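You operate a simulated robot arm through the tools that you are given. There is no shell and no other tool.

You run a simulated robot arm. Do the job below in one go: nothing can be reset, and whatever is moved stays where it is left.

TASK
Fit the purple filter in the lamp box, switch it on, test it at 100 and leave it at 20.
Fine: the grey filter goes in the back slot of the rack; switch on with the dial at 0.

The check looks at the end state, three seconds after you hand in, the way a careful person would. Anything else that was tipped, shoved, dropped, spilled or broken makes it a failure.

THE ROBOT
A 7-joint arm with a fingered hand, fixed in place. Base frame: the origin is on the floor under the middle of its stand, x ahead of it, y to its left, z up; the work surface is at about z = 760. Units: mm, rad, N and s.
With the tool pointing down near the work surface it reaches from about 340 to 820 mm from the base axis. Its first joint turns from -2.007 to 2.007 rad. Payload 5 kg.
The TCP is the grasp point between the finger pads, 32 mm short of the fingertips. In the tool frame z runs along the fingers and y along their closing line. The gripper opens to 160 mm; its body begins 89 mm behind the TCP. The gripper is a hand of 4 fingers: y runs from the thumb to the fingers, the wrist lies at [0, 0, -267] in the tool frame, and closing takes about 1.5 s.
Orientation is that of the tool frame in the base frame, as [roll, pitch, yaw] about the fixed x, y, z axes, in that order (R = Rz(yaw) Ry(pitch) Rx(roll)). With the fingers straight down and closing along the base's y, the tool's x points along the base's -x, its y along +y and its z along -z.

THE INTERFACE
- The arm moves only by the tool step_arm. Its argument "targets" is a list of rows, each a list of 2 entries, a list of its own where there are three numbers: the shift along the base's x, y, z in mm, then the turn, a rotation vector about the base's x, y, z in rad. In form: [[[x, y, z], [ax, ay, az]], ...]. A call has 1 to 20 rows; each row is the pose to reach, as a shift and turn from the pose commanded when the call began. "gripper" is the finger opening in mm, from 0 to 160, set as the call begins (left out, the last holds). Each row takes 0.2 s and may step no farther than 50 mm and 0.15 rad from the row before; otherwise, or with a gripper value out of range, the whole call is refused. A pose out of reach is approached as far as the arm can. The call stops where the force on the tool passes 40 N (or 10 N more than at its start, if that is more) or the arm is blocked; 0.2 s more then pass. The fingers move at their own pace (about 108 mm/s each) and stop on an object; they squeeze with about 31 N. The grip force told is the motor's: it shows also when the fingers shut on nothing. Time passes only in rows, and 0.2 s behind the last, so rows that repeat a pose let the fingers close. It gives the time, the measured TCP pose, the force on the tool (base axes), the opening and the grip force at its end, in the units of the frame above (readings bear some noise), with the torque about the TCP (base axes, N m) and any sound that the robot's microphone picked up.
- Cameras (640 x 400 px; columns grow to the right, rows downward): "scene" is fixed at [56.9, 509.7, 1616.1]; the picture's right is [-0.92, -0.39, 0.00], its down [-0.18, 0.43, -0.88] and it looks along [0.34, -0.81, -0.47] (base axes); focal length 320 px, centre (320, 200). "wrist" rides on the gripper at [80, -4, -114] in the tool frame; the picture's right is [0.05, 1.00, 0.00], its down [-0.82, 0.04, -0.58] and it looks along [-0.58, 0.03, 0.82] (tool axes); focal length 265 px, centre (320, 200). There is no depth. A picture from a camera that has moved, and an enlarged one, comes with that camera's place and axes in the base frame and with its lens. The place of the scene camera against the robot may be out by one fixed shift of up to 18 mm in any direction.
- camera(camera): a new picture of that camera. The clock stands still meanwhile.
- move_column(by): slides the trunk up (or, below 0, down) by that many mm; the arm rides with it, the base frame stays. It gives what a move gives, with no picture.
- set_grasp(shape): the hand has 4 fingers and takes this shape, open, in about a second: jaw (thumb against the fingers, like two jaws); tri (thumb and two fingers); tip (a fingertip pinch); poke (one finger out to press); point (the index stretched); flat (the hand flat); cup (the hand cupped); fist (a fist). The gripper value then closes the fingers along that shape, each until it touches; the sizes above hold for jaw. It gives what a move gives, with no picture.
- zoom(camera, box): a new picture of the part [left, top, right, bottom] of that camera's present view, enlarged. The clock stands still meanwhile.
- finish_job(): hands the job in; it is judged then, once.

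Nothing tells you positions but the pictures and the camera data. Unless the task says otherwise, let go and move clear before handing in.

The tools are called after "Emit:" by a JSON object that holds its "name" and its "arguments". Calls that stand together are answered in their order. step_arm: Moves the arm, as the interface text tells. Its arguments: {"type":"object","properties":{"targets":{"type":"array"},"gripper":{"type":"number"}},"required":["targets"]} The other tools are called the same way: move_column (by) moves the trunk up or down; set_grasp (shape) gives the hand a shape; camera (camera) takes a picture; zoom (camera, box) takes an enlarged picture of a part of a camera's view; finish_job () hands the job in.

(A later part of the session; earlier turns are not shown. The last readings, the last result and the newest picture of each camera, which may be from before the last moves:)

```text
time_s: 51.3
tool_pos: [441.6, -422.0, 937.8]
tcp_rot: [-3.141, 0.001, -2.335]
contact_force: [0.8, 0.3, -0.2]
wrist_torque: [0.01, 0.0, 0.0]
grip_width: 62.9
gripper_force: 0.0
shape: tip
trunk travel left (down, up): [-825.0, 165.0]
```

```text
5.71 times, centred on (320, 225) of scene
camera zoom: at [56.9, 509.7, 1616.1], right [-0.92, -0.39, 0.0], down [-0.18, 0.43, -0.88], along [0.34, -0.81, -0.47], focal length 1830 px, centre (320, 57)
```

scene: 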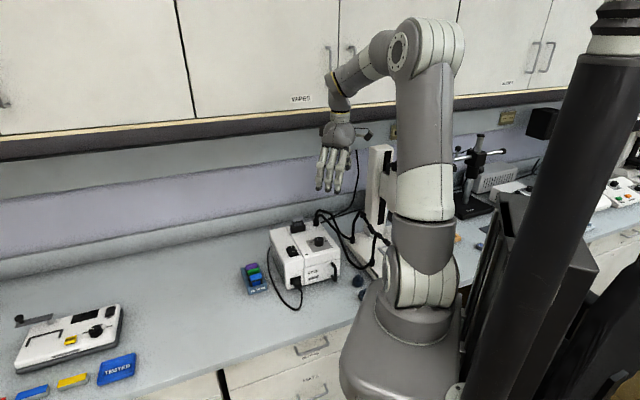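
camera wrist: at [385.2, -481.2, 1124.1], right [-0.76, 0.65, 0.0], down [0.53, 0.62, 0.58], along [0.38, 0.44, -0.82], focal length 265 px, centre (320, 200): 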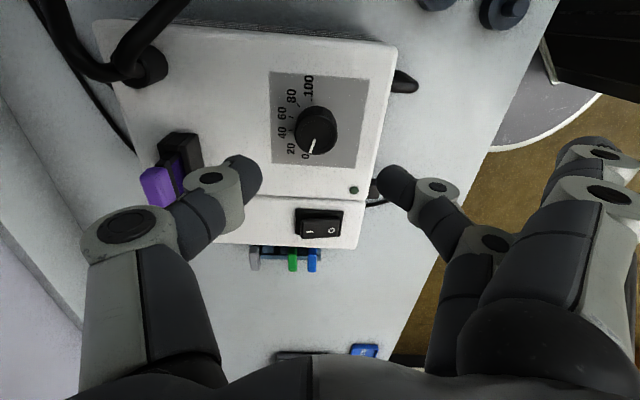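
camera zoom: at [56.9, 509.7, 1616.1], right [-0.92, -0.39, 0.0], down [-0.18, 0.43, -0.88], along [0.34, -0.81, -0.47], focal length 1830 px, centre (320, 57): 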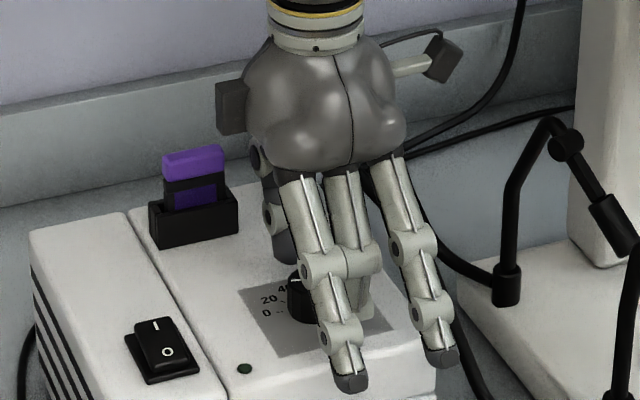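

Emit:
{"name": "step_arm", "arguments": {"targets": [[[0, 0, 0], [0, 0, 0]], [[0, 0, 0], [0, 0, 0]], [[0, 0, 0], [0, 0, 0]], [[0, 0, 0], [0, 0, 0]], [[0, 0, 0], [0, 0, 0]], [[0, 0, 0], [0, 0, 0]]], "gripper": 26}}

Emit:
{"name": "zoom", "arguments": {"camera": "wrist", "box": [200, 80, 440, 230]}}

Emit:
{"name": "zoom", "arguments": {"camera": "scene", "box": [270, 190, 370, 260]}}

```text
time_s: 52.7
tool_pos: [442.0, -422.1, 937.2]
tcp_rot: [3.14, -0.001, -2.335]
contact_force: [-0.5, -0.1, -4.1]
wrist_torque: [-0.02, 0.02, 0.03]
grip_width: 29.5
gripper_force: 30.4
shape: tip
trunk travel left (down, up): [-825.0, 165.0]
```

```text
2.67 times, centred on (320, 155) of wrist
camera zoom: at [387.2, -483.5, 1051.3], right [-0.76, 0.65, 0.0], down [0.53, 0.62, 0.58], along [0.38, 0.44, -0.82], focal length 708 px, centre (320, 320)
```

zoom: 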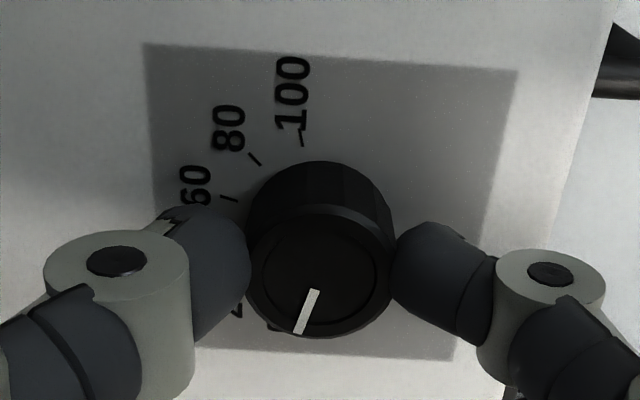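

```text
5.71 times, centred on (320, 225) of scene
camera zoom: at [56.9, 509.7, 1616.1], right [-0.92, -0.39, 0.0], down [-0.18, 0.43, -0.88], along [0.34, -0.81, -0.47], focal length 1830 px, centre (320, 57)
```

zoom: 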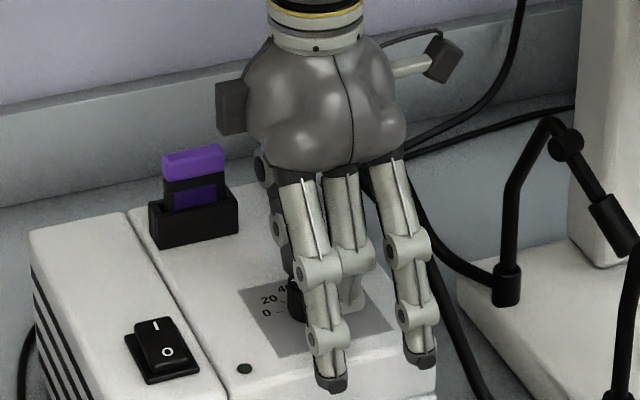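

The knob is gripped. Turning it counter-clockwise about 16° toward 0.

Emit:
{"name": "step_arm", "arguments": {"targets": [[[0, 0, 0], [0, 0, 0.07]], [[0, 0, 0], [0, 0, 0.14]], [[0, 0, 0], [0, 0, 0.21]], [[0, 0, 0], [0, 0, 0.28]], [[0, 0, 0], [0, 0, 0.28]]]}}

Emit:
{"name": "zoom", "arguments": {"camera": "wrist", "box": [200, 80, 440, 230]}}

Emit:
{"name": "zoom", "arguments": {"camera": "scene", "box": [270, 190, 370, 260]}}

```text
time_s: 53.9
tool_pos: [440.7, -419.6, 936.3]
tcp_rot: [3.14, -0.002, -2.139]
contact_force: [2.8, -16.4, 14.1]
wrist_torque: [-0.35, -0.21, -0.88]
grip_width: 30.1
gripper_force: 30.6
shape: tip
out of reach, approached as far as the arm can: row 3, 4, 5
trunk travel left (down, up): [-825.0, 165.0]
```

```text
2.67 times, centred on (320, 155) of wrist
camera zoom: at [399.8, -490.3, 1050.4], right [-0.87, 0.49, 0.0], down [0.41, 0.71, 0.58], along [0.28, 0.5, -0.82], focal length 708 px, centre (320, 320)
```

zoom: 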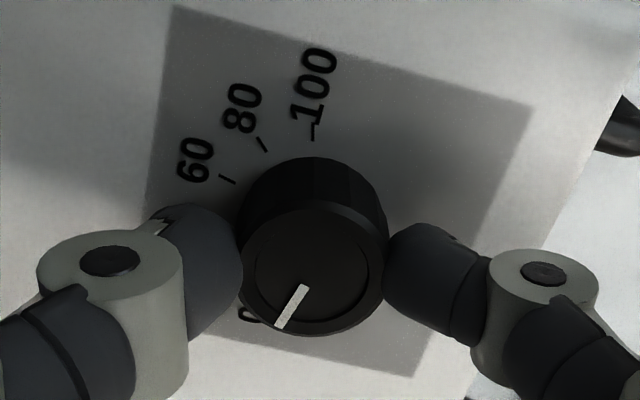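

```text
5.71 times, centred on (320, 225) of scene
camera zoom: at [56.9, 509.7, 1616.1], right [-0.92, -0.39, 0.0], down [-0.18, 0.43, -0.88], along [0.34, -0.81, -0.47], focal length 1830 px, centre (320, 57)
```

zoom: 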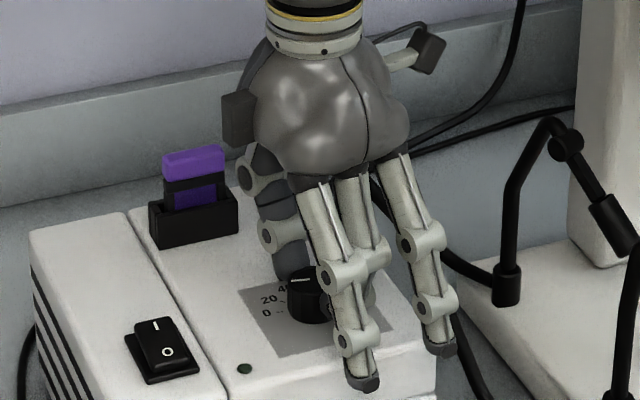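

Re-reading the ticks with parallax in mind, the pointer is already exactly on the 0 tick (ticks are ~30° apart from 20° to 170°), and the knob is against its 0 stop. I'll release without turning it and lift off.

Emit:
{"name": "step_arm", "arguments": {"targets": [[[0, 0, 0], [0, 0, 0.2]], [[0, 0, 0], [0, 0, 0.2]], [[0, 0, 0], [0, 0, 0.2]], [[0, 0, 0], [0, 0, 0.2]]], "gripper": 62}}

Emit:
{"name": "zoom", "arguments": {"camera": "wrist", "box": [200, 80, 440, 230]}}

```text
refused: row 1 steps farther than a row can; nothing moved
```

```text
2.67 times, centred on (320, 155) of wrist
camera zoom: at [399.8, -490.3, 1050.4], right [-0.87, 0.49, 0.0], down [0.41, 0.71, 0.58], along [0.28, 0.5, -0.82], focal length 708 px, centre (320, 320)
```

zoom: 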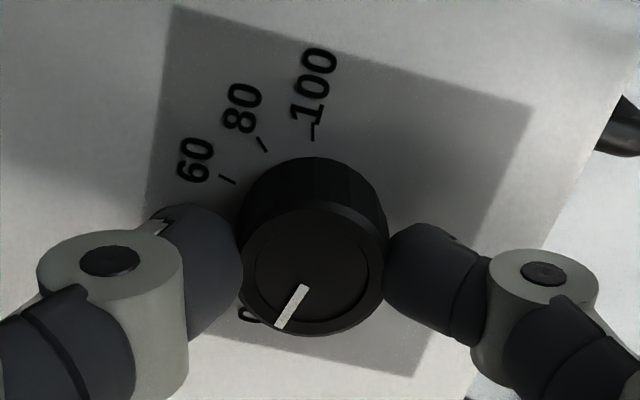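

That call was refused (nothing moved). I'll simply open at the present pose.

Emit:
{"name": "step_arm", "arguments": {"targets": [[[0, 0, 0], [0, 0, 0]], [[0, 0, 0], [0, 0, 0]], [[0, 0, 0], [0, 0, 0]], [[0, 0, 0], [0, 0, 0]]], "gripper": 62}}

Emit:
{"name": "zoom", "arguments": {"camera": "wrist", "box": [200, 80, 440, 230]}}

```text
time_s: 54.9
tool_pos: [441.1, -416.6, 934.1]
tcp_rot: [3.137, 0.001, -2.139]
contact_force: [-0.2, -0.6, 0.0]
wrist_torque: [-0.05, -0.01, 0.02]
grip_width: 61.5
gripper_force: 0.0
shape: tip
trunk travel left (down, up): [-825.0, 165.0]
```

```text
2.67 times, centred on (320, 155) of wrist
camera zoom: at [400.1, -488.4, 1049.2], right [-0.87, 0.49, 0.0], down [0.41, 0.71, 0.58], along [0.28, 0.5, -0.82], focal length 708 px, centre (320, 320)
```

zoom: 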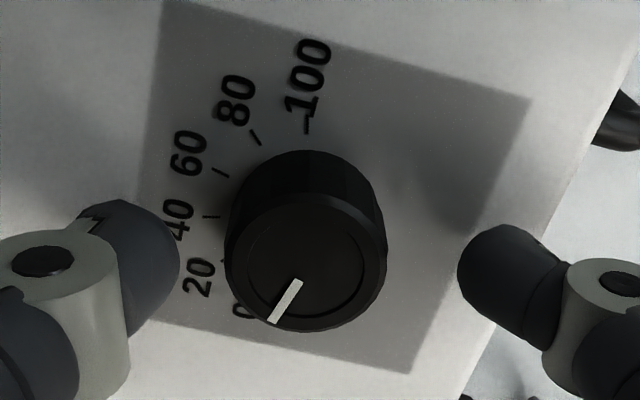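

Emit:
{"name": "step_arm", "arguments": {"targets": [[[0, 0, 15], [0, 0, 0]], [[0, 0, 35], [0, 0, -0.09]], [[0, 0, 55], [0, 0, -0.19]], [[0, 0, 75], [0, 0, -0.28]], [[0, 0, 75], [0, 0, -0.28]]]}}

Emit:
{"name": "zoom", "arguments": {"camera": "wrist", "box": [240, 60, 400, 190]}}

Emit:
{"name": "zoom", "arguments": {"camera": "wrist", "box": [260, 180, 380, 280]}}

Emit:
{"name": "zoom", "arguments": {"camera": "scene", "box": [280, 220, 340, 270]}}

```text
time_s: 56.1
tool_pos: [441.5, -416.0, 1011.8]
tcp_rot: [3.137, -0.003, -2.418]
contact_force: [0.0, 0.0, -0.1]
wrist_torque: [-0.02, 0.02, -0.01]
grip_width: 61.4
gripper_force: 0.1
shape: tip
trunk travel left (down, up): [-825.0, 165.0]
```

```text
3.08 times, centred on (320, 125) of wrist
camera zoom: at [382.4, -473.8, 1125.1], right [-0.7, 0.72, 0.0], down [0.59, 0.57, 0.58], along [0.41, 0.41, -0.82], focal length 817 px, centre (320, 431)
```

zoom: 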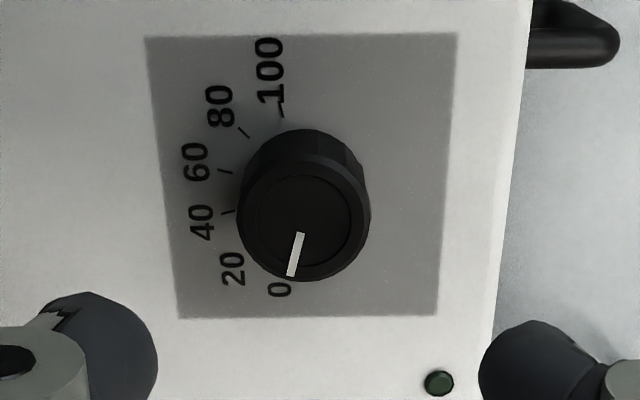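

```text
4.00 times, centred on (320, 230) of wrist
camera zoom: at [382.4, -473.8, 1125.1], right [-0.7, 0.72, 0.0], down [0.59, 0.57, 0.58], along [0.41, 0.41, -0.82], focal length 1062 px, centre (320, 80)
```

zoom: 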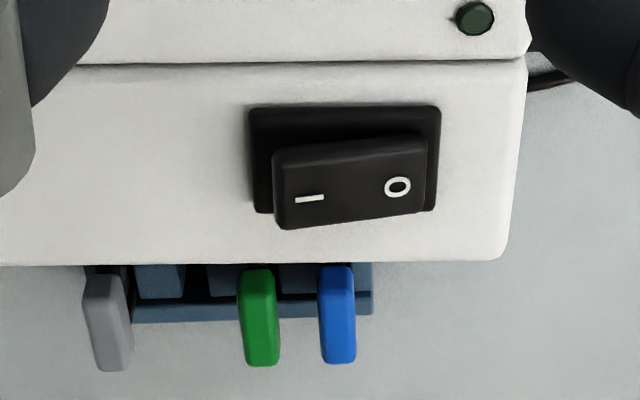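

```text
8.00 times, centred on (310, 245) of scene
camera zoom: at [56.9, 509.7, 1616.1], right [-0.92, -0.39, 0.0], down [-0.18, 0.43, -0.88], along [0.34, -0.81, -0.47], focal length 2563 px, centre (400, -160)
```

zoom: 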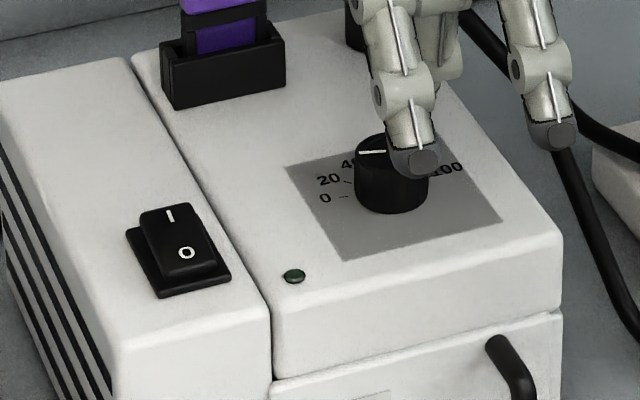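

The rocker's O end is down (off) with I raised at about (521.5, -341.5, 907); the dial is at 0. I'll form the poke shape and see where the fingertip is.

Emit:
{"name": "set_grasp", "arguments": {"shape": "poke"}}

Emit:
{"name": "camera", "arguments": {"camera": "wrist"}}

Emit:
{"name": "zoom", "arguments": {"camera": "scene", "box": [270, 160, 370, 250]}}

```text
time_s: 57.0
tool_pos: [439.1, -416.4, 1010.9]
tcp_rot: [3.137, 0.0, -2.42]
contact_force: [0.5, 0.0, -0.3]
wrist_torque: [0.0, -0.01, 0.02]
grip_width: 0.0
gripper_force: 0.0
shape: poke
trunk travel left (down, up): [-825.0, 165.0]
```

```text
taken
camera wrist: at [382.4, -473.6, 1125.1], right [-0.7, 0.71, 0.0], down [0.59, 0.57, 0.58], along [0.41, 0.41, -0.82], focal length 265 px, centre (320, 200)
```

wrist: 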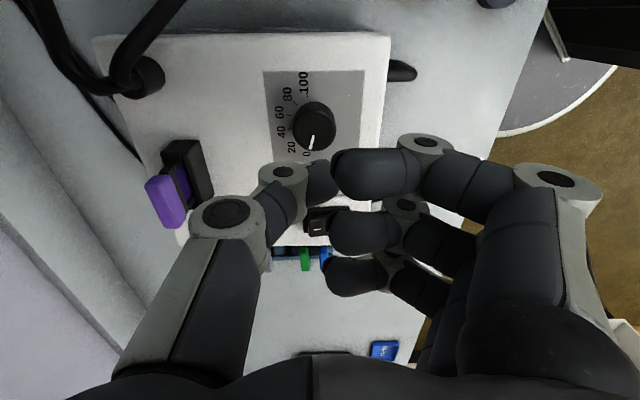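

```text
4.44 times, centred on (320, 205) of scene
camera zoom: at [56.9, 509.7, 1616.1], right [-0.92, -0.39, 0.0], down [-0.18, 0.43, -0.88], along [0.34, -0.81, -0.47], focal length 1424 px, centre (320, 178)
```

zoom: 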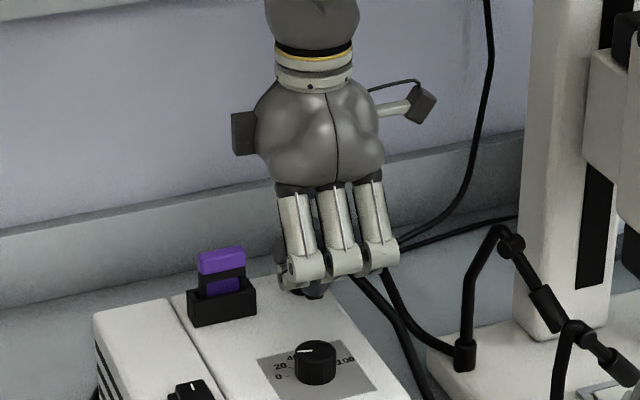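

Emit:
{"name": "zoom", "arguments": {"camera": "wrist", "box": [180, 110, 480, 310]}}

Emit:
{"name": "zoom", "arguments": {"camera": "scene", "box": [315, 205, 365, 240]}}

```text
2.00 times, centred on (330, 210) of wrist
camera zoom: at [382.4, -473.6, 1125.1], right [-0.7, 0.71, 0.0], down [0.59, 0.57, 0.58], along [0.41, 0.41, -0.82], focal length 531 px, centre (300, 180)
```

zoom: 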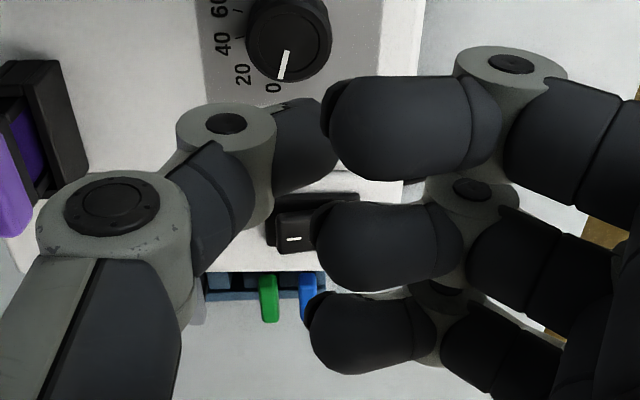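

```text
11.43 times, centred on (340, 222) of scene
camera zoom: at [56.9, 509.7, 1616.1], right [-0.92, -0.39, 0.0], down [-0.18, 0.43, -0.88], along [0.34, -0.81, -0.47], focal length 3661 px, centre (91, -57)
```

zoom: 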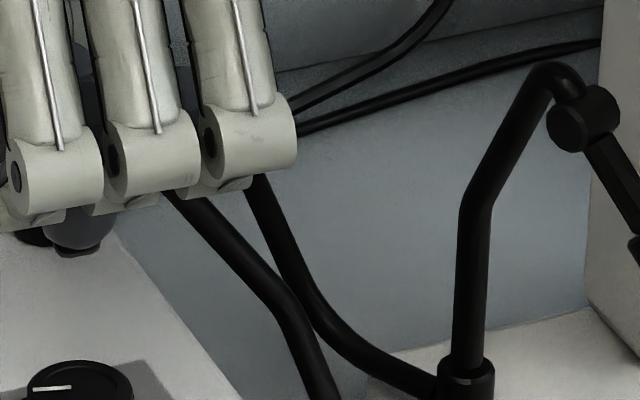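

Emit:
{"name": "step_arm", "arguments": {"targets": [[[0, 0, 0], [0, 0, 0]], [[0, 0, 0], [0, 0, 0]], [[0, 0, 0], [0, 0, 0]]]}}

Emit:
{"name": "zoom", "arguments": {"camera": "wrist", "box": [180, 110, 480, 310]}}

Emit:
{"name": "set_grasp", "arguments": {"shape": "point"}}

Emit:
{"name": "camera", "arguments": {"camera": "wrist"}}

Emit:
{"name": "zoom", "arguments": {"camera": "scene", "box": [270, 160, 370, 250]}}

```text
time_s: 57.8
tool_pos: [440.2, -415.5, 1011.7]
tcp_rot: [3.137, -0.002, -2.419]
contact_force: [1.2, 0.3, 0.3]
wrist_torque: [0.02, 0.0, 0.0]
grip_width: 0.4
gripper_force: 0.0
shape: poke
trunk travel left (down, up): [-825.0, 165.0]
```

```text
2.00 times, centred on (330, 210) of wrist
camera zoom: at [382.4, -473.6, 1125.1], right [-0.7, 0.71, 0.0], down [0.59, 0.57, 0.58], along [0.41, 0.41, -0.82], focal length 531 px, centre (300, 180)
```

zoom: 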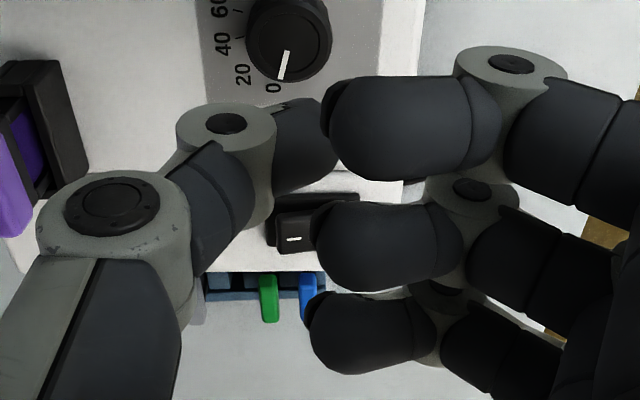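

```text
time_s: 58.7
tool_pos: [440.2, -415.9, 1011.2]
tcp_rot: [3.138, -0.002, -2.419]
contact_force: [-0.7, 0.5, 0.4]
wrist_torque: [0.02, 0.04, -0.02]
grip_width: 152.5
gripper_force: 0.0
shape: point
trunk travel left (down, up): [-825.0, 165.0]
```

```text
taken
camera wrist: at [382.4, -473.6, 1125.1], right [-0.7, 0.71, 0.0], down [0.59, 0.57, 0.58], along [0.41, 0.41, -0.82], focal length 265 px, centre (320, 200)
```

wrist: 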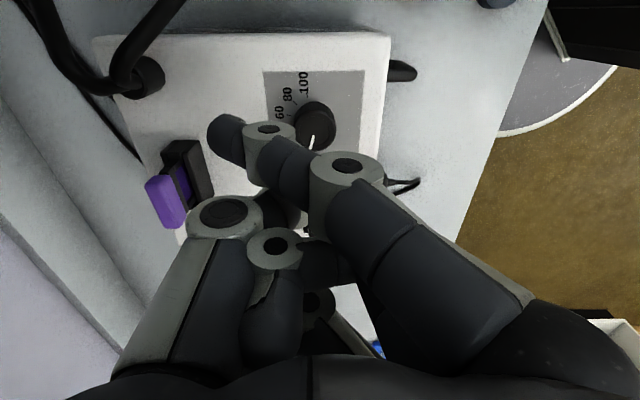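

```text
4.44 times, centred on (320, 205) of scene
camera zoom: at [56.9, 509.7, 1616.1], right [-0.92, -0.39, 0.0], down [-0.18, 0.43, -0.88], along [0.34, -0.81, -0.47], focal length 1424 px, centre (320, 178)
```

zoom: 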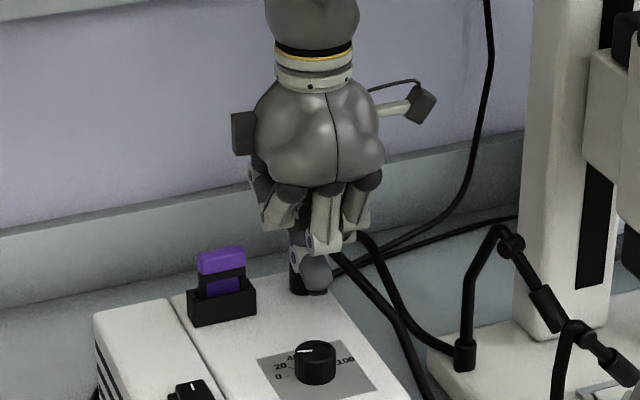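

Neither poke nor point gives a clear straight finger, so I'll press with the closed tip pinch, turned so the splayed fingers hang past the lamp's left edge. Moving up, rotating, and hovering over the I end of the rocker.

Emit:
{"name": "set_grasp", "arguments": {"shape": "tip"}}

Emit:
{"name": "step_arm", "arguments": {"targets": [[[0, 0, 25], [0, 0, -0.1]], [[8, 7, 30], [0, 0, -0.23]], [[16, 15, 30], [0, 0, -0.37]], [[24, 22, 30], [0, 0, -0.51]], [[32, 30, 30], [0, 0, -0.65]], [[40, 37, 30], [0, 0, -0.79]], [[48, 44, 30], [0, 0, -0.93]], [[56, 52, 30], [0, 0, -1.07]], [[64, 59, 30], [0, 0, -1.21]], [[72, 67, 20], [0, 0, -1.35]], [[81.3, 74.5, 5], [0, 0, -1.486]], [[81.3, 74.5, 0], [0, 0, -1.486]], [[81.3, 74.5, 0], [0, 0, -1.486]]], "gripper": 0}}

Emit:
{"name": "camera", "arguments": {"camera": "wrist"}}

Emit:
{"name": "zoom", "arguments": {"camera": "scene", "box": [230, 180, 350, 280]}}

```text
time_s: 59.6
tool_pos: [440.4, -416.1, 1011.8]
tcp_rot: [3.137, -0.002, -2.418]
contact_force: [-0.9, 0.1, 0.1]
wrist_torque: [-0.03, 0.01, 0.03]
grip_width: 159.7
gripper_force: 0.0
shape: tip
trunk travel left (down, up): [-825.0, 165.0]
```

```text
time_s: 62.4
tool_pos: [522.9, -341.8, 1009.9]
tcp_rot: [3.136, -0.003, 2.378]
contact_force: [-0.3, -1.3, -0.3]
wrist_torque: [0.02, 0.02, -0.02]
grip_width: 0.1
gripper_force: 31.4
shape: tip
trunk travel left (down, up): [-825.0, 165.0]
```

```text
taken
camera wrist: at [461.0, -290.6, 1124.6], right [0.65, 0.76, 0.0], down [0.62, -0.54, 0.58], along [0.44, -0.37, -0.82], focal length 265 px, centre (320, 200)
```

wrist: 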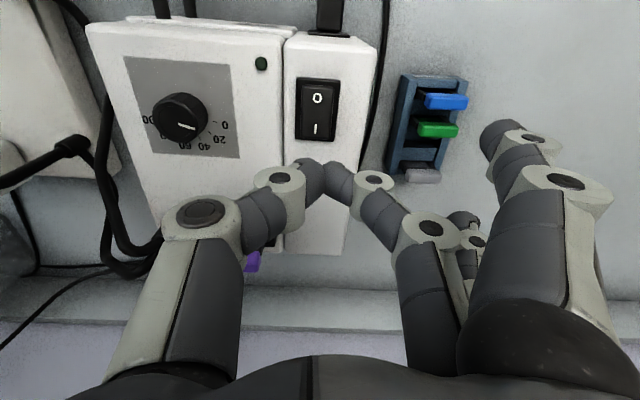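

```text
4.00 times, centred on (290, 230) of scene
camera zoom: at [56.9, 509.7, 1616.1], right [-0.92, -0.39, 0.0], down [-0.18, 0.43, -0.88], along [0.34, -0.81, -0.47], focal length 1281 px, centre (440, 80)
```

zoom: 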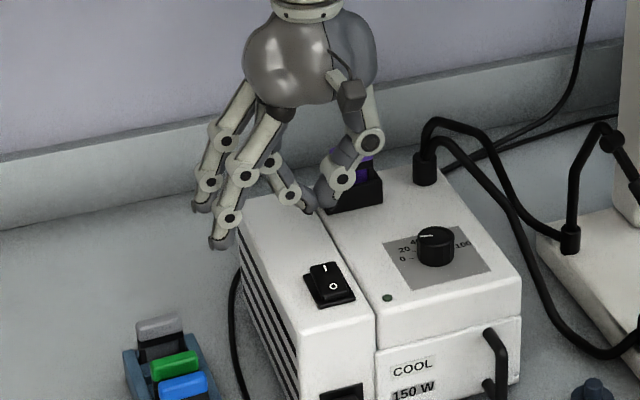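

The closed fingertips are right over the I mark (3 mm offset). Correcting and descending in stages.

Emit:
{"name": "step_arm", "arguments": {"targets": [[[-0.2, -4.5, -12], [0, 0, 0]], [[-0.2, -4.5, -25], [0, 0, 0]], [[-0.2, -4.5, -38], [0, 0, 0]], [[-0.2, -4.5, -50], [0, 0, 0]], [[-0.2, -4.5, -50], [0, 0, 0]]]}}

Emit:
{"name": "camera", "arguments": {"camera": "wrist"}}

Emit:
{"name": "zoom", "arguments": {"camera": "scene", "box": [250, 200, 340, 270]}}

```text
time_s: 63.6
tool_pos: [523.2, -347.0, 960.1]
tcp_rot: [3.138, -0.002, 2.379]
contact_force: [-0.4, -0.5, -1.0]
wrist_torque: [0.02, 0.02, -0.02]
grip_width: 0.0
gripper_force: 31.2
shape: tip
trunk travel left (down, up): [-825.0, 165.0]
```

```text
taken
camera wrist: at [459.5, -295.8, 1074.9], right [0.65, 0.76, 0.0], down [0.62, -0.54, 0.58], along [0.44, -0.37, -0.82], focal length 265 px, centre (320, 200)
```

wrist: 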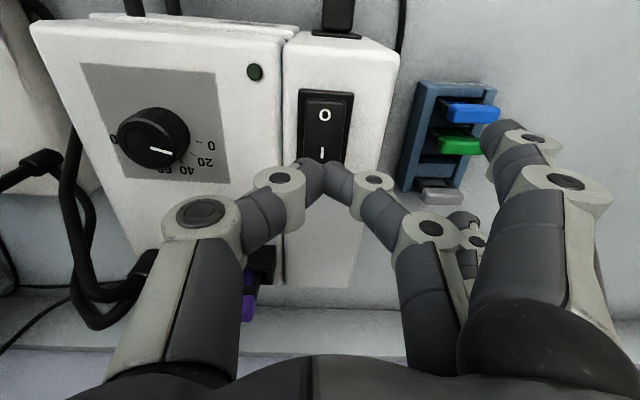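

```text
5.71 times, centred on (295, 235) of scene
camera zoom: at [56.9, 509.7, 1616.1], right [-0.92, -0.39, 0.0], down [-0.18, 0.43, -0.88], along [0.34, -0.81, -0.47], focal length 1830 px, centre (463, 0)
```

zoom: 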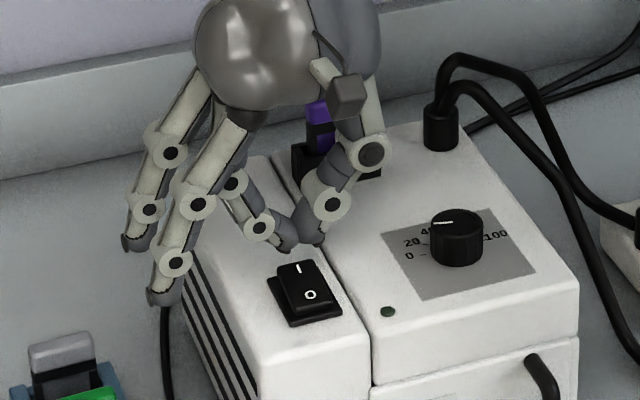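

Emit:
{"name": "step_arm", "arguments": {"targets": [[[0.7, 0.7, -4], [0, 0, 0]], [[0.7, 0.7, -8], [0, 0, 0]], [[0.7, 0.7, -11], [0, 0, 0]], [[0.7, 0.7, -11], [0, 0, 0]]]}}

Emit:
{"name": "zoom", "arguments": {"camera": "scene", "box": [280, 215, 330, 260]}}

Emit:
{"name": "zoom", "arguments": {"camera": "wrist", "box": [240, 60, 420, 200]}}

```text
time_s: 64.6
tool_pos: [522.1, -347.3, 948.3]
tcp_rot: [3.137, -0.002, 2.379]
contact_force: [0.2, -0.9, -0.3]
wrist_torque: [-0.01, 0.02, 0.02]
grip_width: 0.0
gripper_force: 31.2
shape: tip
trunk travel left (down, up): [-825.0, 165.0]
```

```text
8.89 times, centred on (305, 238) of scene
camera zoom: at [56.9, 509.7, 1616.1], right [-0.92, -0.39, 0.0], down [-0.18, 0.43, -0.88], along [0.34, -0.81, -0.47], focal length 2847 px, centre (453, -133)
```

zoom: 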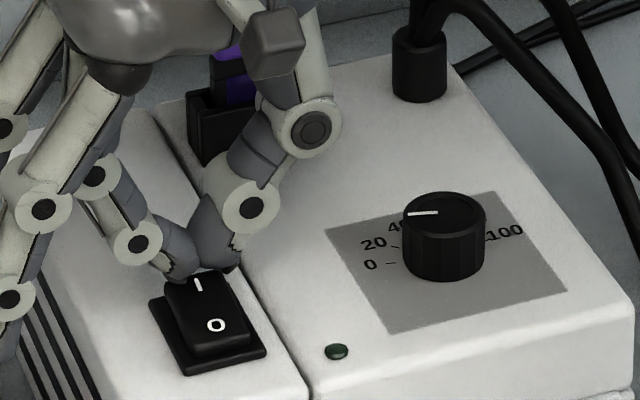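

```text
2.86 times, centred on (330, 130) of wrist
camera zoom: at [459.6, -296.1, 1063.4], right [0.65, 0.76, 0.0], down [0.62, -0.54, 0.58], along [0.44, -0.37, -0.82], focal length 758 px, centre (291, 400)
```

zoom: 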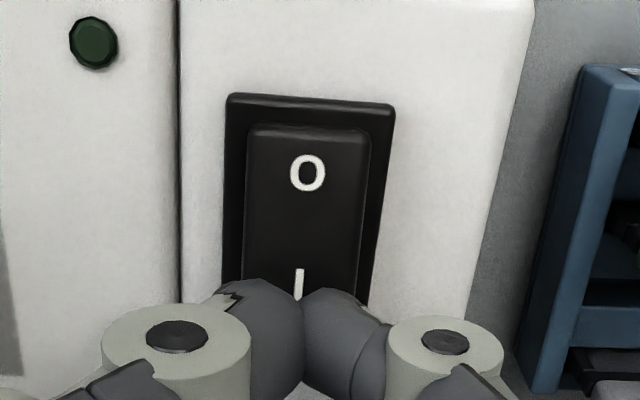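

Emit:
{"name": "step_arm", "arguments": {"targets": [[[0, 0, -1.5], [0, 0, 0]], [[0, 0, -3], [0, 0, 0]], [[0, 0, -3], [0, 0, 0]]]}}

```text
time_s: 65.4
tool_pos: [523.6, -346.7, 947.3]
tcp_rot: [3.138, 0.0, 2.379]
contact_force: [0.0, -0.6, 1.8]
wrist_torque: [-0.04, -0.01, -0.02]
grip_width: 0.0
gripper_force: 31.1
shape: tip
trunk travel left (down, up): [-825.0, 165.0]
```

Emit:
{"name": "step_arm", "arguments": {"targets": [[[0, 0, -1], [0, 0, 0]], [[0, 0, -2], [0, 0, 0]], [[0, 0, -2], [0, 0, 0]]]}}

Emit:
{"name": "zoom", "arguments": {"camera": "scene", "box": [280, 215, 330, 260]}}

```text
time_s: 66.2
tool_pos: [522.5, -346.6, 944.0]
tcp_rot: [3.14, -0.003, 2.378]
contact_force: [0.3, 1.0, 0.8]
wrist_torque: [0.06, 0.02, 0.01]
grip_width: 0.1
gripper_force: 31.1
shape: tip
trunk travel left (down, up): [-825.0, 165.0]
```

```text
8.89 times, centred on (305, 238) of scene
camera zoom: at [56.9, 509.7, 1616.1], right [-0.92, -0.39, 0.0], down [-0.18, 0.43, -0.88], along [0.34, -0.81, -0.47], focal length 2847 px, centre (453, -133)
```

zoom: 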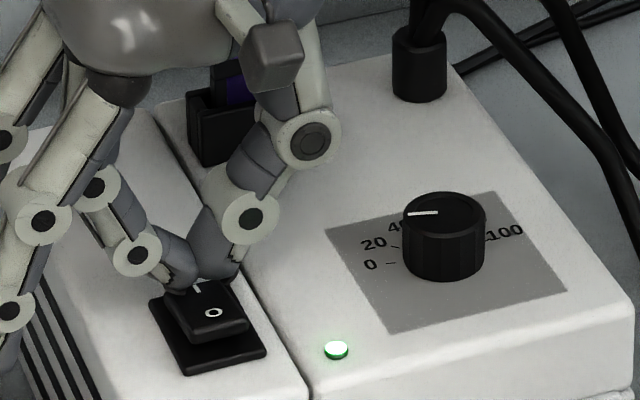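

The green LED is lit: the rocker flipped to I with the dial at 0. Now I rise and go back over the dial; the usable turning sector is about 50° per stroke, so I'll turn 0→100 in three regrasped strokes.

Emit:
{"name": "step_arm", "arguments": {"targets": [[[0, 0, 20], [0, 0, 0]], [[0, 0, 50], [0, 0, 0]], [[0, 0, 85], [0, 0, 0]]]}}

Emit:
{"name": "step_arm", "arguments": {"targets": [[[-6, -6, 0], [0, 0, 0.14]], [[-13, -12, 0], [0, 0, 0.28]], [[-20, -19, 0], [0, 0, 0.42]], [[-27, -25, 0], [0, 0, 0.56]], [[-34, -31, 0], [0, 0, 0.7]], [[-41, -38, 0], [0, 0, 0.84]], [[-48, -44, 0], [0, 0, 0.98]], [[-55, -50, 0], [0, 0, 1.12]], [[-62, -57, 0], [0, 0, 1.26]], [[-69, -64, 0], [0, 0, 1.4]], [[-76, -70, 0], [0, 0, 1.54]], [[-81.3, -75.5, -10], [0, 0, 1.66]], [[-81.3, -75.5, -20], [0, 0, 1.714]], [[-81.3, -75.5, -20], [0, 0, 1.714]]], "gripper": 62}}

Emit:
{"name": "camera", "arguments": {"camera": "wrist"}}

Emit:
{"name": "zoom", "arguments": {"camera": "wrist", "box": [240, 60, 400, 190]}}

Emit:
{"name": "zoom", "arguments": {"camera": "scene", "box": [250, 190, 360, 270]}}

```text
time_s: 67.0
tool_pos: [521.1, -346.3, 1029.7]
tcp_rot: [3.14, -0.002, 2.378]
contact_force: [-0.2, 0.3, -0.2]
wrist_torque: [-0.03, 0.0, 0.01]
grip_width: 0.0
gripper_force: 31.1
shape: tip
trunk travel left (down, up): [-825.0, 165.0]
```

```text
time_s: 70.0
tool_pos: [440.1, -423.7, 1020.4]
tcp_rot: [3.138, 0.002, -2.246]
contact_force: [-0.4, -0.3, 0.1]
wrist_torque: [0.01, -0.04, 0.01]
grip_width: 62.0
gripper_force: 0.0
shape: tip
out of reach, approached as far as the arm can: row 13, 14
trunk travel left (down, up): [-825.0, 165.0]
```

```text
taken
camera wrist: at [392.5, -488.9, 1133.9], right [-0.81, 0.58, 0.0], down [0.48, 0.66, 0.58], along [0.33, 0.47, -0.82], focal length 265 px, centre (320, 200)
```

wrist: 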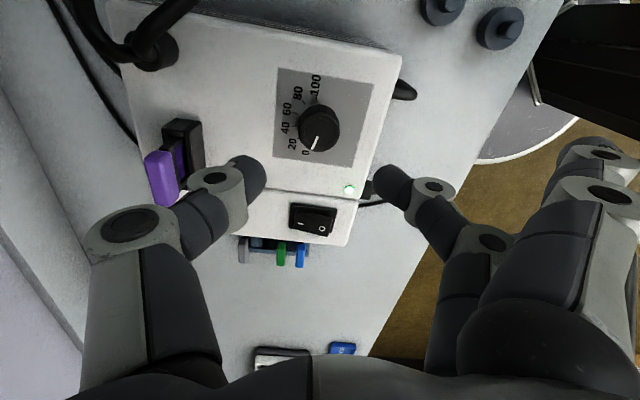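

```text
3.08 times, centred on (320, 125) of wrist
camera zoom: at [392.5, -488.9, 1133.9], right [-0.81, 0.58, 0.0], down [0.48, 0.66, 0.58], along [0.33, 0.47, -0.82], focal length 817 px, centre (320, 431)
```

zoom: 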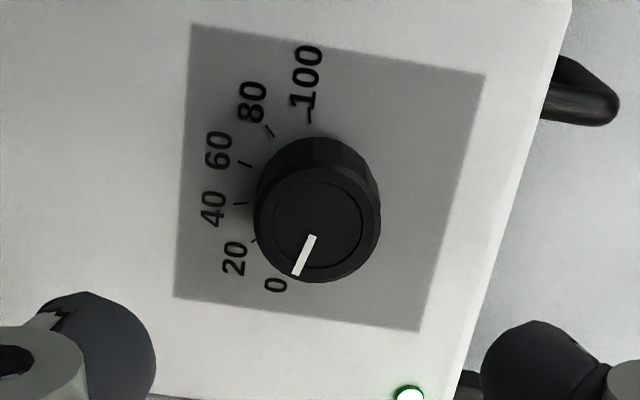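

```text
5.00 times, centred on (305, 230) of scene
camera zoom: at [56.9, 509.7, 1616.1], right [-0.92, -0.39, 0.0], down [-0.18, 0.43, -0.88], along [0.34, -0.81, -0.47], focal length 1602 px, centre (395, 50)
```

zoom: 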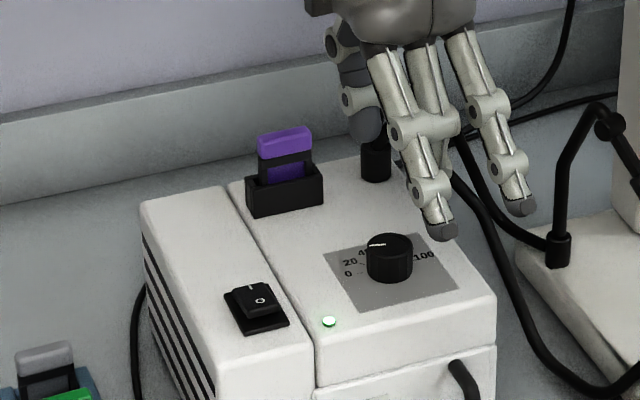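

The LED stays on and the hand is centred over the knob (yaw limit here ~0.90 rad). Descending around the knob.

Emit:
{"name": "step_arm", "arguments": {"targets": [[[0.5, 0.5, -20], [0, 0, 0]], [[0.5, 0.5, -40], [0, 0, 0]], [[0.5, 0.5, -60], [0, 0, 0]], [[0.5, 0.5, -72], [0, 0, 0]], [[0.5, 0.5, -82.5], [0, 0, 0]], [[0.5, 0.5, -82.5], [0, 0, 0]]]}}

Emit:
{"name": "zoom", "arguments": {"camera": "wrist", "box": [200, 80, 440, 230]}}

Emit:
{"name": "zoom", "arguments": {"camera": "scene", "box": [270, 190, 370, 260]}}

```text
time_s: 71.4
tool_pos: [441.2, -421.6, 936.4]
tcp_rot: [3.135, -0.001, -2.247]
contact_force: [-1.0, 0.0, -0.7]
wrist_torque: [-0.03, 0.0, 0.02]
grip_width: 62.1
gripper_force: 0.0
shape: tip
trunk travel left (down, up): [-825.0, 165.0]
```

```text
2.67 times, centred on (320, 155) of wrist
camera zoom: at [392.9, -487.9, 1050.6], right [-0.81, 0.58, 0.0], down [0.48, 0.66, 0.58], along [0.33, 0.47, -0.82], focal length 708 px, centre (320, 320)
```

zoom: 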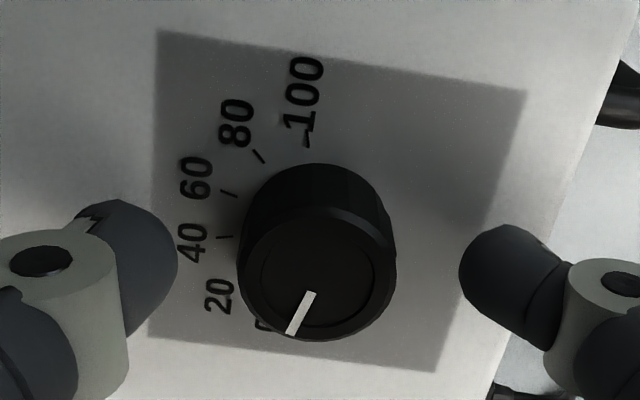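

```text
5.71 times, centred on (320, 225) of scene
camera zoom: at [56.9, 509.7, 1616.1], right [-0.92, -0.39, 0.0], down [-0.18, 0.43, -0.88], along [0.34, -0.81, -0.47], focal length 1830 px, centre (320, 57)
```

zoom: 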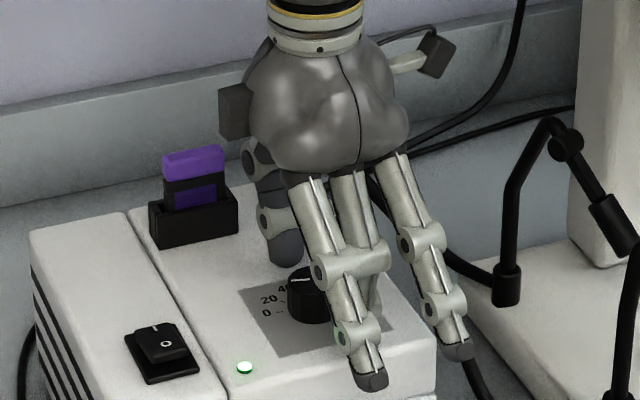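

Emit:
{"name": "step_arm", "arguments": {"targets": [[[0, 0, 0], [0, 0, 0]], [[0, 0, 0], [0, 0, 0]], [[0, 0, 0], [0, 0, 0]], [[0, 0, 0], [0, 0, 0]], [[0, 0, 0], [0, 0, 0]], [[0, 0, 0], [0, 0, 0]]], "gripper": 24}}

Emit:
{"name": "step_arm", "arguments": {"targets": [[[0, 0, 0], [0, 0, -0.1]], [[0, 0, 0], [0, 0, -0.2]], [[0, 0, 0], [0, 0, -0.3]], [[0, 0, 0], [0, 0, -0.3]]]}}

Emit:
{"name": "zoom", "arguments": {"camera": "wrist", "box": [200, 80, 440, 230]}}

Emit:
{"name": "zoom", "arguments": {"camera": "scene", "box": [270, 190, 370, 260]}}

```text
time_s: 72.8
tool_pos: [439.3, -421.8, 936.8]
tcp_rot: [3.139, -0.001, -2.244]
contact_force: [1.0, -0.7, -4.1]
wrist_torque: [0.02, -0.01, 0.01]
grip_width: 29.2
gripper_force: 31.1
shape: tip
trunk travel left (down, up): [-825.0, 165.0]
```

```text
time_s: 73.8
tool_pos: [441.1, -421.0, 935.7]
tcp_rot: [3.137, 0.0, -2.546]
contact_force: [-0.3, 1.1, -0.7]
wrist_torque: [0.0, 0.04, -0.02]
grip_width: 28.9
gripper_force: 31.0
shape: tip
trunk travel left (down, up): [-825.0, 165.0]
```

```text
2.67 times, centred on (320, 155) of wrist
camera zoom: at [375.7, -471.1, 1050.4], right [-0.6, 0.8, 0.0], down [0.65, 0.49, 0.58], along [0.46, 0.35, -0.82], focal length 708 px, centre (320, 320)
```

zoom: 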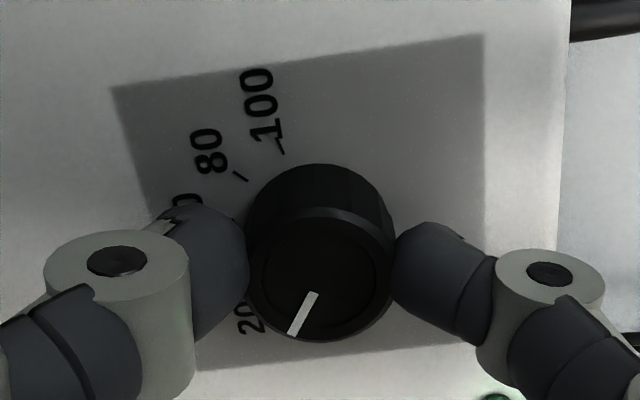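

```text
5.71 times, centred on (320, 225) of scene
camera zoom: at [56.9, 509.7, 1616.1], right [-0.92, -0.39, 0.0], down [-0.18, 0.43, -0.88], along [0.34, -0.81, -0.47], focal length 1830 px, centre (320, 57)
```

zoom: 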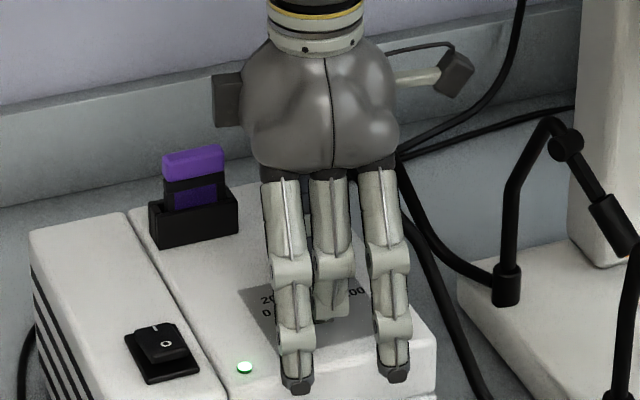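

The knob turns freely with the hand. Continuing this stroke.

Emit:
{"name": "step_arm", "arguments": {"targets": [[[0, 0, 0], [0, 0, -0.1]], [[0, 0, 0], [0, 0, -0.2]], [[0, 0, 0], [0, 0, -0.3]], [[0, 0, 0], [0, 0, -0.4]], [[0, 0, 0], [0, 0, -0.5]], [[0, 0, 0], [0, 0, -0.5]]]}}

Emit:
{"name": "camera", "arguments": {"camera": "wrist"}}

Emit:
{"name": "zoom", "arguments": {"camera": "scene", "box": [270, 190, 370, 260]}}

```text
time_s: 75.2
tool_pos: [441.5, -420.6, 937.5]
tcp_rot: [3.135, -0.002, -3.045]
contact_force: [-4.1, 3.2, -5.9]
wrist_torque: [0.08, 0.07, -0.03]
grip_width: 29.0
gripper_force: 30.5
shape: tip
trunk travel left (down, up): [-825.0, 165.0]
```

```text
taken
camera wrist: at [360.1, -434.2, 1050.6], right [-0.15, 0.99, 0.0], down [0.81, 0.12, 0.58], along [0.57, 0.09, -0.82], focal length 265 px, centre (320, 200)
```

wrist: 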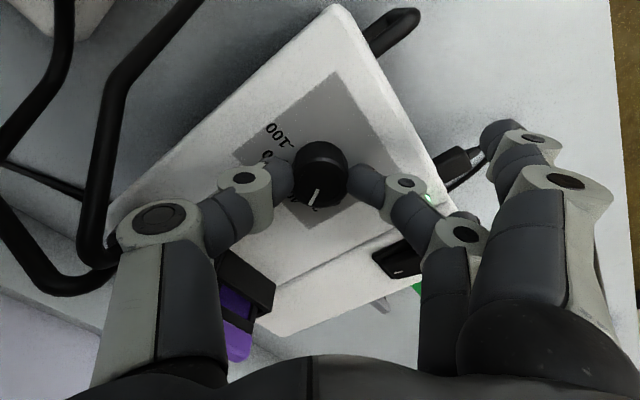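

```text
5.71 times, centred on (320, 225) of scene
camera zoom: at [56.9, 509.7, 1616.1], right [-0.92, -0.39, 0.0], down [-0.18, 0.43, -0.88], along [0.34, -0.81, -0.47], focal length 1830 px, centre (320, 57)
```

zoom: 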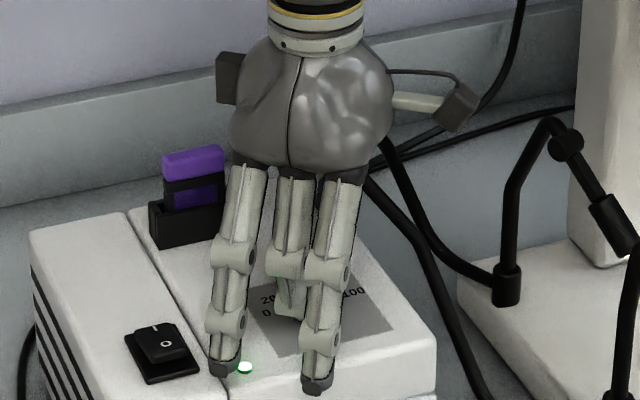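

Emit:
{"name": "zoom", "arguments": {"camera": "scene", "box": [295, 235, 335, 265]}}

Emit:
{"name": "zoom", "arguments": {"camera": "wrist", "box": [260, 100, 460, 280]}}

```text
13.33 times, centred on (315, 250) of scene
camera zoom: at [56.9, 509.7, 1616.1], right [-0.92, -0.39, 0.0], down [-0.18, 0.43, -0.88], along [0.34, -0.81, -0.47], focal length 4271 px, centre (387, -467)
```

zoom: 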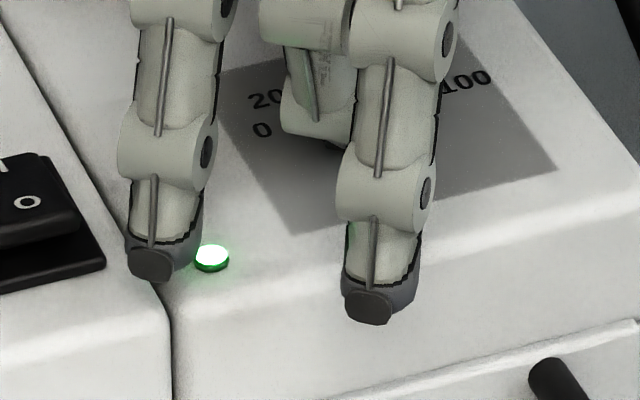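

```text
2.22 times, centred on (360, 190) of wrist
camera zoom: at [360.1, -434.2, 1050.6], right [-0.15, 0.99, 0.0], down [0.81, 0.12, 0.58], along [0.57, 0.09, -0.82], focal length 590 px, centre (231, 222)
```

zoom: 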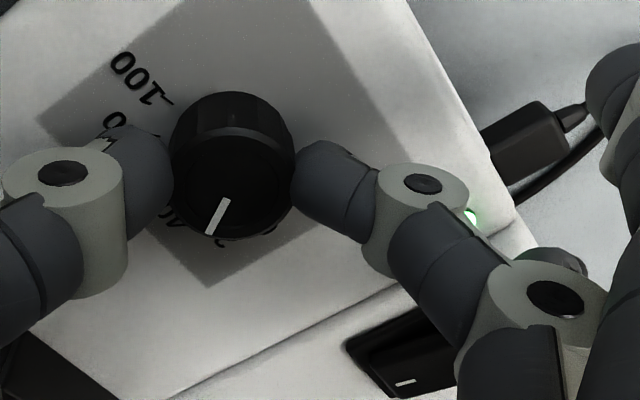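

First stroke done (~46°, dial ≈31). Opening, turning the hand back, and regripping.

Emit:
{"name": "step_arm", "arguments": {"targets": [[[0, 0, 0], [0, 0, 0]], [[0, 0, 0], [0, 0, 0]], [[0, 0, 0], [0, 0, 0]], [[0, 0, 0], [0, 0, 0]]], "gripper": 62}}

Emit:
{"name": "step_arm", "arguments": {"targets": [[[0, 0, 0], [0, 0, 0.13]], [[0, 0, 0], [0, 0, 0.26]], [[0, 0, 0], [0, 0, 0.39]], [[0, 0, 0], [0, 0, 0.52]], [[0, 0, 0], [0, 0, 0.65]], [[0, 0, 0], [0, 0, 0.78]], [[0, 0, 0], [0, 0, 0.84]], [[0, 0, 0], [0, 0, 0.84]]]}}

Emit:
{"name": "zoom", "arguments": {"camera": "wrist", "box": [200, 80, 440, 230]}}

```text
time_s: 76.2
tool_pos: [440.4, -422.3, 936.2]
tcp_rot: [3.138, -0.003, -3.044]
contact_force: [0.3, -0.2, 0.3]
wrist_torque: [0.02, 0.02, -0.02]
grip_width: 61.3
gripper_force: 0.1
shape: tip
trunk travel left (down, up): [-825.0, 165.0]
```

```text
time_s: 78.0
tool_pos: [441.2, -421.2, 936.8]
tcp_rot: [3.137, -0.002, -2.204]
contact_force: [0.2, -0.5, -0.1]
wrist_torque: [0.01, 0.02, 0.01]
grip_width: 61.4
gripper_force: 0.1
shape: tip
trunk travel left (down, up): [-825.0, 165.0]
```

```text
2.67 times, centred on (320, 155) of wrist
camera zoom: at [396.0, -489.6, 1050.9], right [-0.84, 0.55, 0.0], down [0.45, 0.68, 0.58], along [0.31, 0.48, -0.82], focal length 708 px, centre (320, 320)
```

zoom: 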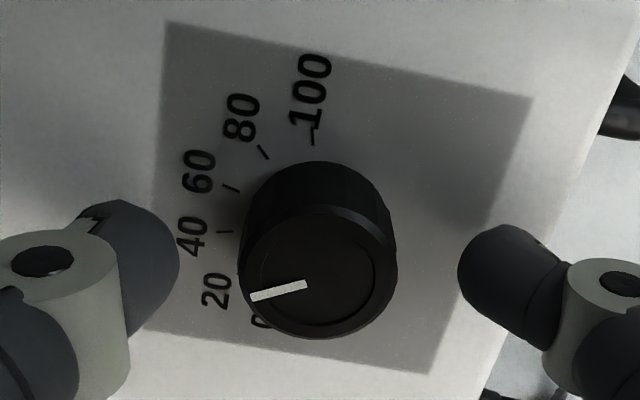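

The dial is now around 30. Regripping for the second stroke.

Emit:
{"name": "step_arm", "arguments": {"targets": [[[0, 0, 0], [0, 0, 0]], [[0, 0, 0], [0, 0, 0]], [[0, 0, 0], [0, 0, 0]], [[0, 0, 0], [0, 0, 0]], [[0, 0, 0], [0, 0, 0]], [[0, 0, 0], [0, 0, 0]]], "gripper": 24}}

Emit:
{"name": "step_arm", "arguments": {"targets": [[[0, 0, 0], [0, 0, -0.1]], [[0, 0, 0], [0, 0, -0.2]], [[0, 0, 0], [0, 0, -0.3]], [[0, 0, 0], [0, 0, -0.4]], [[0, 0, 0], [0, 0, -0.5]], [[0, 0, 0], [0, 0, -0.6]], [[0, 0, 0], [0, 0, -0.7]], [[0, 0, 0], [0, 0, -0.8]], [[0, 0, 0], [0, 0, -0.82]], [[0, 0, 0], [0, 0, -0.82]]]}}

Emit:
{"name": "zoom", "arguments": {"camera": "scene", "box": [270, 190, 370, 260]}}

Emit:
{"name": "zoom", "arguments": {"camera": "wrist", "box": [200, 80, 440, 230]}}

```text
time_s: 79.4
tool_pos: [441.2, -421.7, 937.4]
tcp_rot: [3.14, -0.001, -2.206]
contact_force: [-0.1, -0.9, -3.3]
wrist_torque: [-0.04, -0.01, 0.01]
grip_width: 29.2
gripper_force: 31.2
shape: tip
trunk travel left (down, up): [-825.0, 165.0]
```

```text
time_s: 81.6
tool_pos: [440.9, -421.0, 936.4]
tcp_rot: [3.138, -0.001, -3.027]
contact_force: [-6.8, 0.4, -4.0]
wrist_torque: [0.07, 0.17, 0.0]
grip_width: 29.0
gripper_force: 30.5
shape: tip
trunk travel left (down, up): [-825.0, 165.0]
```

```text
5.71 times, centred on (320, 225) of scene
camera zoom: at [56.9, 509.7, 1616.1], right [-0.92, -0.39, 0.0], down [-0.18, 0.43, -0.88], along [0.34, -0.81, -0.47], focal length 1830 px, centre (320, 57)
```

zoom: 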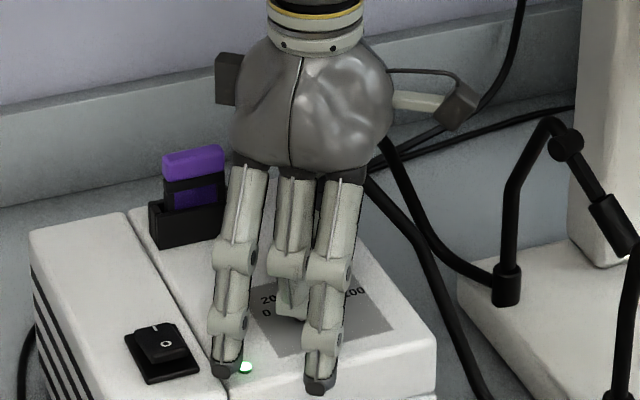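

```text
2.67 times, centred on (320, 155) of wrist
camera zoom: at [360.5, -435.7, 1050.7], right [-0.17, 0.99, 0.0], down [0.81, 0.13, 0.58], along [0.57, 0.1, -0.82], focal length 708 px, centre (320, 320)
```

zoom: 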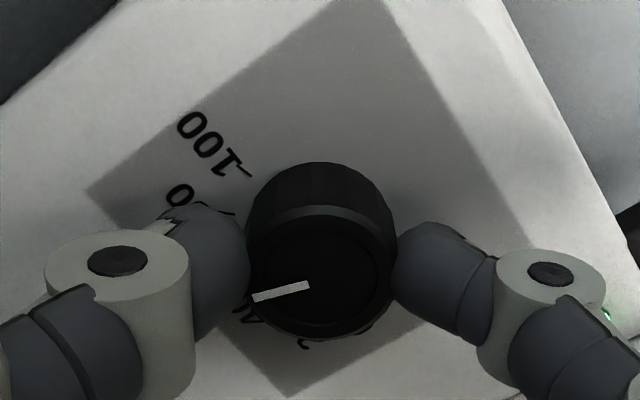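

Emit:
{"name": "step_arm", "arguments": {"targets": [[[0, 0, 0], [0, 0, 0]], [[0, 0, 0], [0, 0, 0]], [[0, 0, 0], [0, 0, 0]], [[0, 0, 0], [0, 0, 0]]], "gripper": 62}}

Emit:
{"name": "step_arm", "arguments": {"targets": [[[0, 0, 0], [0, 0, 0.13]], [[0, 0, 0], [0, 0, 0.26]], [[0, 0, 0], [0, 0, 0.39]], [[0, 0, 0], [0, 0, 0.52]], [[0, 0, 0], [0, 0, 0.65]], [[0, 0, 0], [0, 0, 0.78]], [[0, 0, 0], [0, 0, 0.84]], [[0, 0, 0], [0, 0, 0.84]]]}}

Emit:
{"name": "step_arm", "arguments": {"targets": [[[0, 0, 0], [0, 0, 0]], [[0, 0, 0], [0, 0, 0]], [[0, 0, 0], [0, 0, 0]], [[0, 0, 0], [0, 0, 0]], [[0, 0, 0], [0, 0, 0]], [[0, 0, 0], [0, 0, 0]]], "gripper": 24}}

Emit:
{"name": "zoom", "arguments": {"camera": "wrist", "box": [200, 80, 440, 230]}}

```text
time_s: 82.6
tool_pos: [442.1, -420.1, 937.8]
tcp_rot: [3.137, -0.002, -3.025]
contact_force: [-0.3, -0.4, -0.3]
wrist_torque: [-0.01, 0.01, 0.0]
grip_width: 61.2
gripper_force: 0.0
shape: tip
trunk travel left (down, up): [-825.0, 165.0]
```

```text
time_s: 84.4
tool_pos: [440.6, -421.6, 937.5]
tcp_rot: [3.138, -0.002, -2.183]
contact_force: [-0.2, 0.6, 0.2]
wrist_torque: [-0.02, 0.0, 0.01]
grip_width: 61.6
gripper_force: 0.0
shape: tip
trunk travel left (down, up): [-825.0, 165.0]
```

```text
time_s: 85.8
tool_pos: [441.5, -423.4, 936.6]
tcp_rot: [3.139, -0.001, -2.184]
contact_force: [-0.9, -0.7, -2.9]
wrist_torque: [-0.01, 0.0, -0.01]
grip_width: 29.2
gripper_force: 31.1
shape: tip
trunk travel left (down, up): [-825.0, 165.0]
```

```text
2.67 times, centred on (320, 155) of wrist
camera zoom: at [397.5, -491.2, 1051.0], right [-0.85, 0.53, 0.0], down [0.44, 0.69, 0.58], along [0.31, 0.49, -0.82], focal length 708 px, centre (320, 320)
```

zoom: 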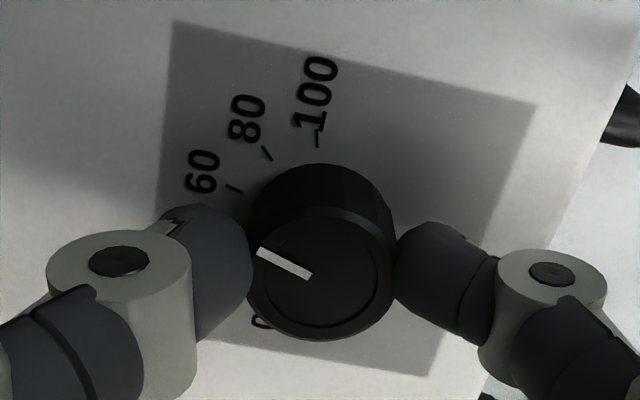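

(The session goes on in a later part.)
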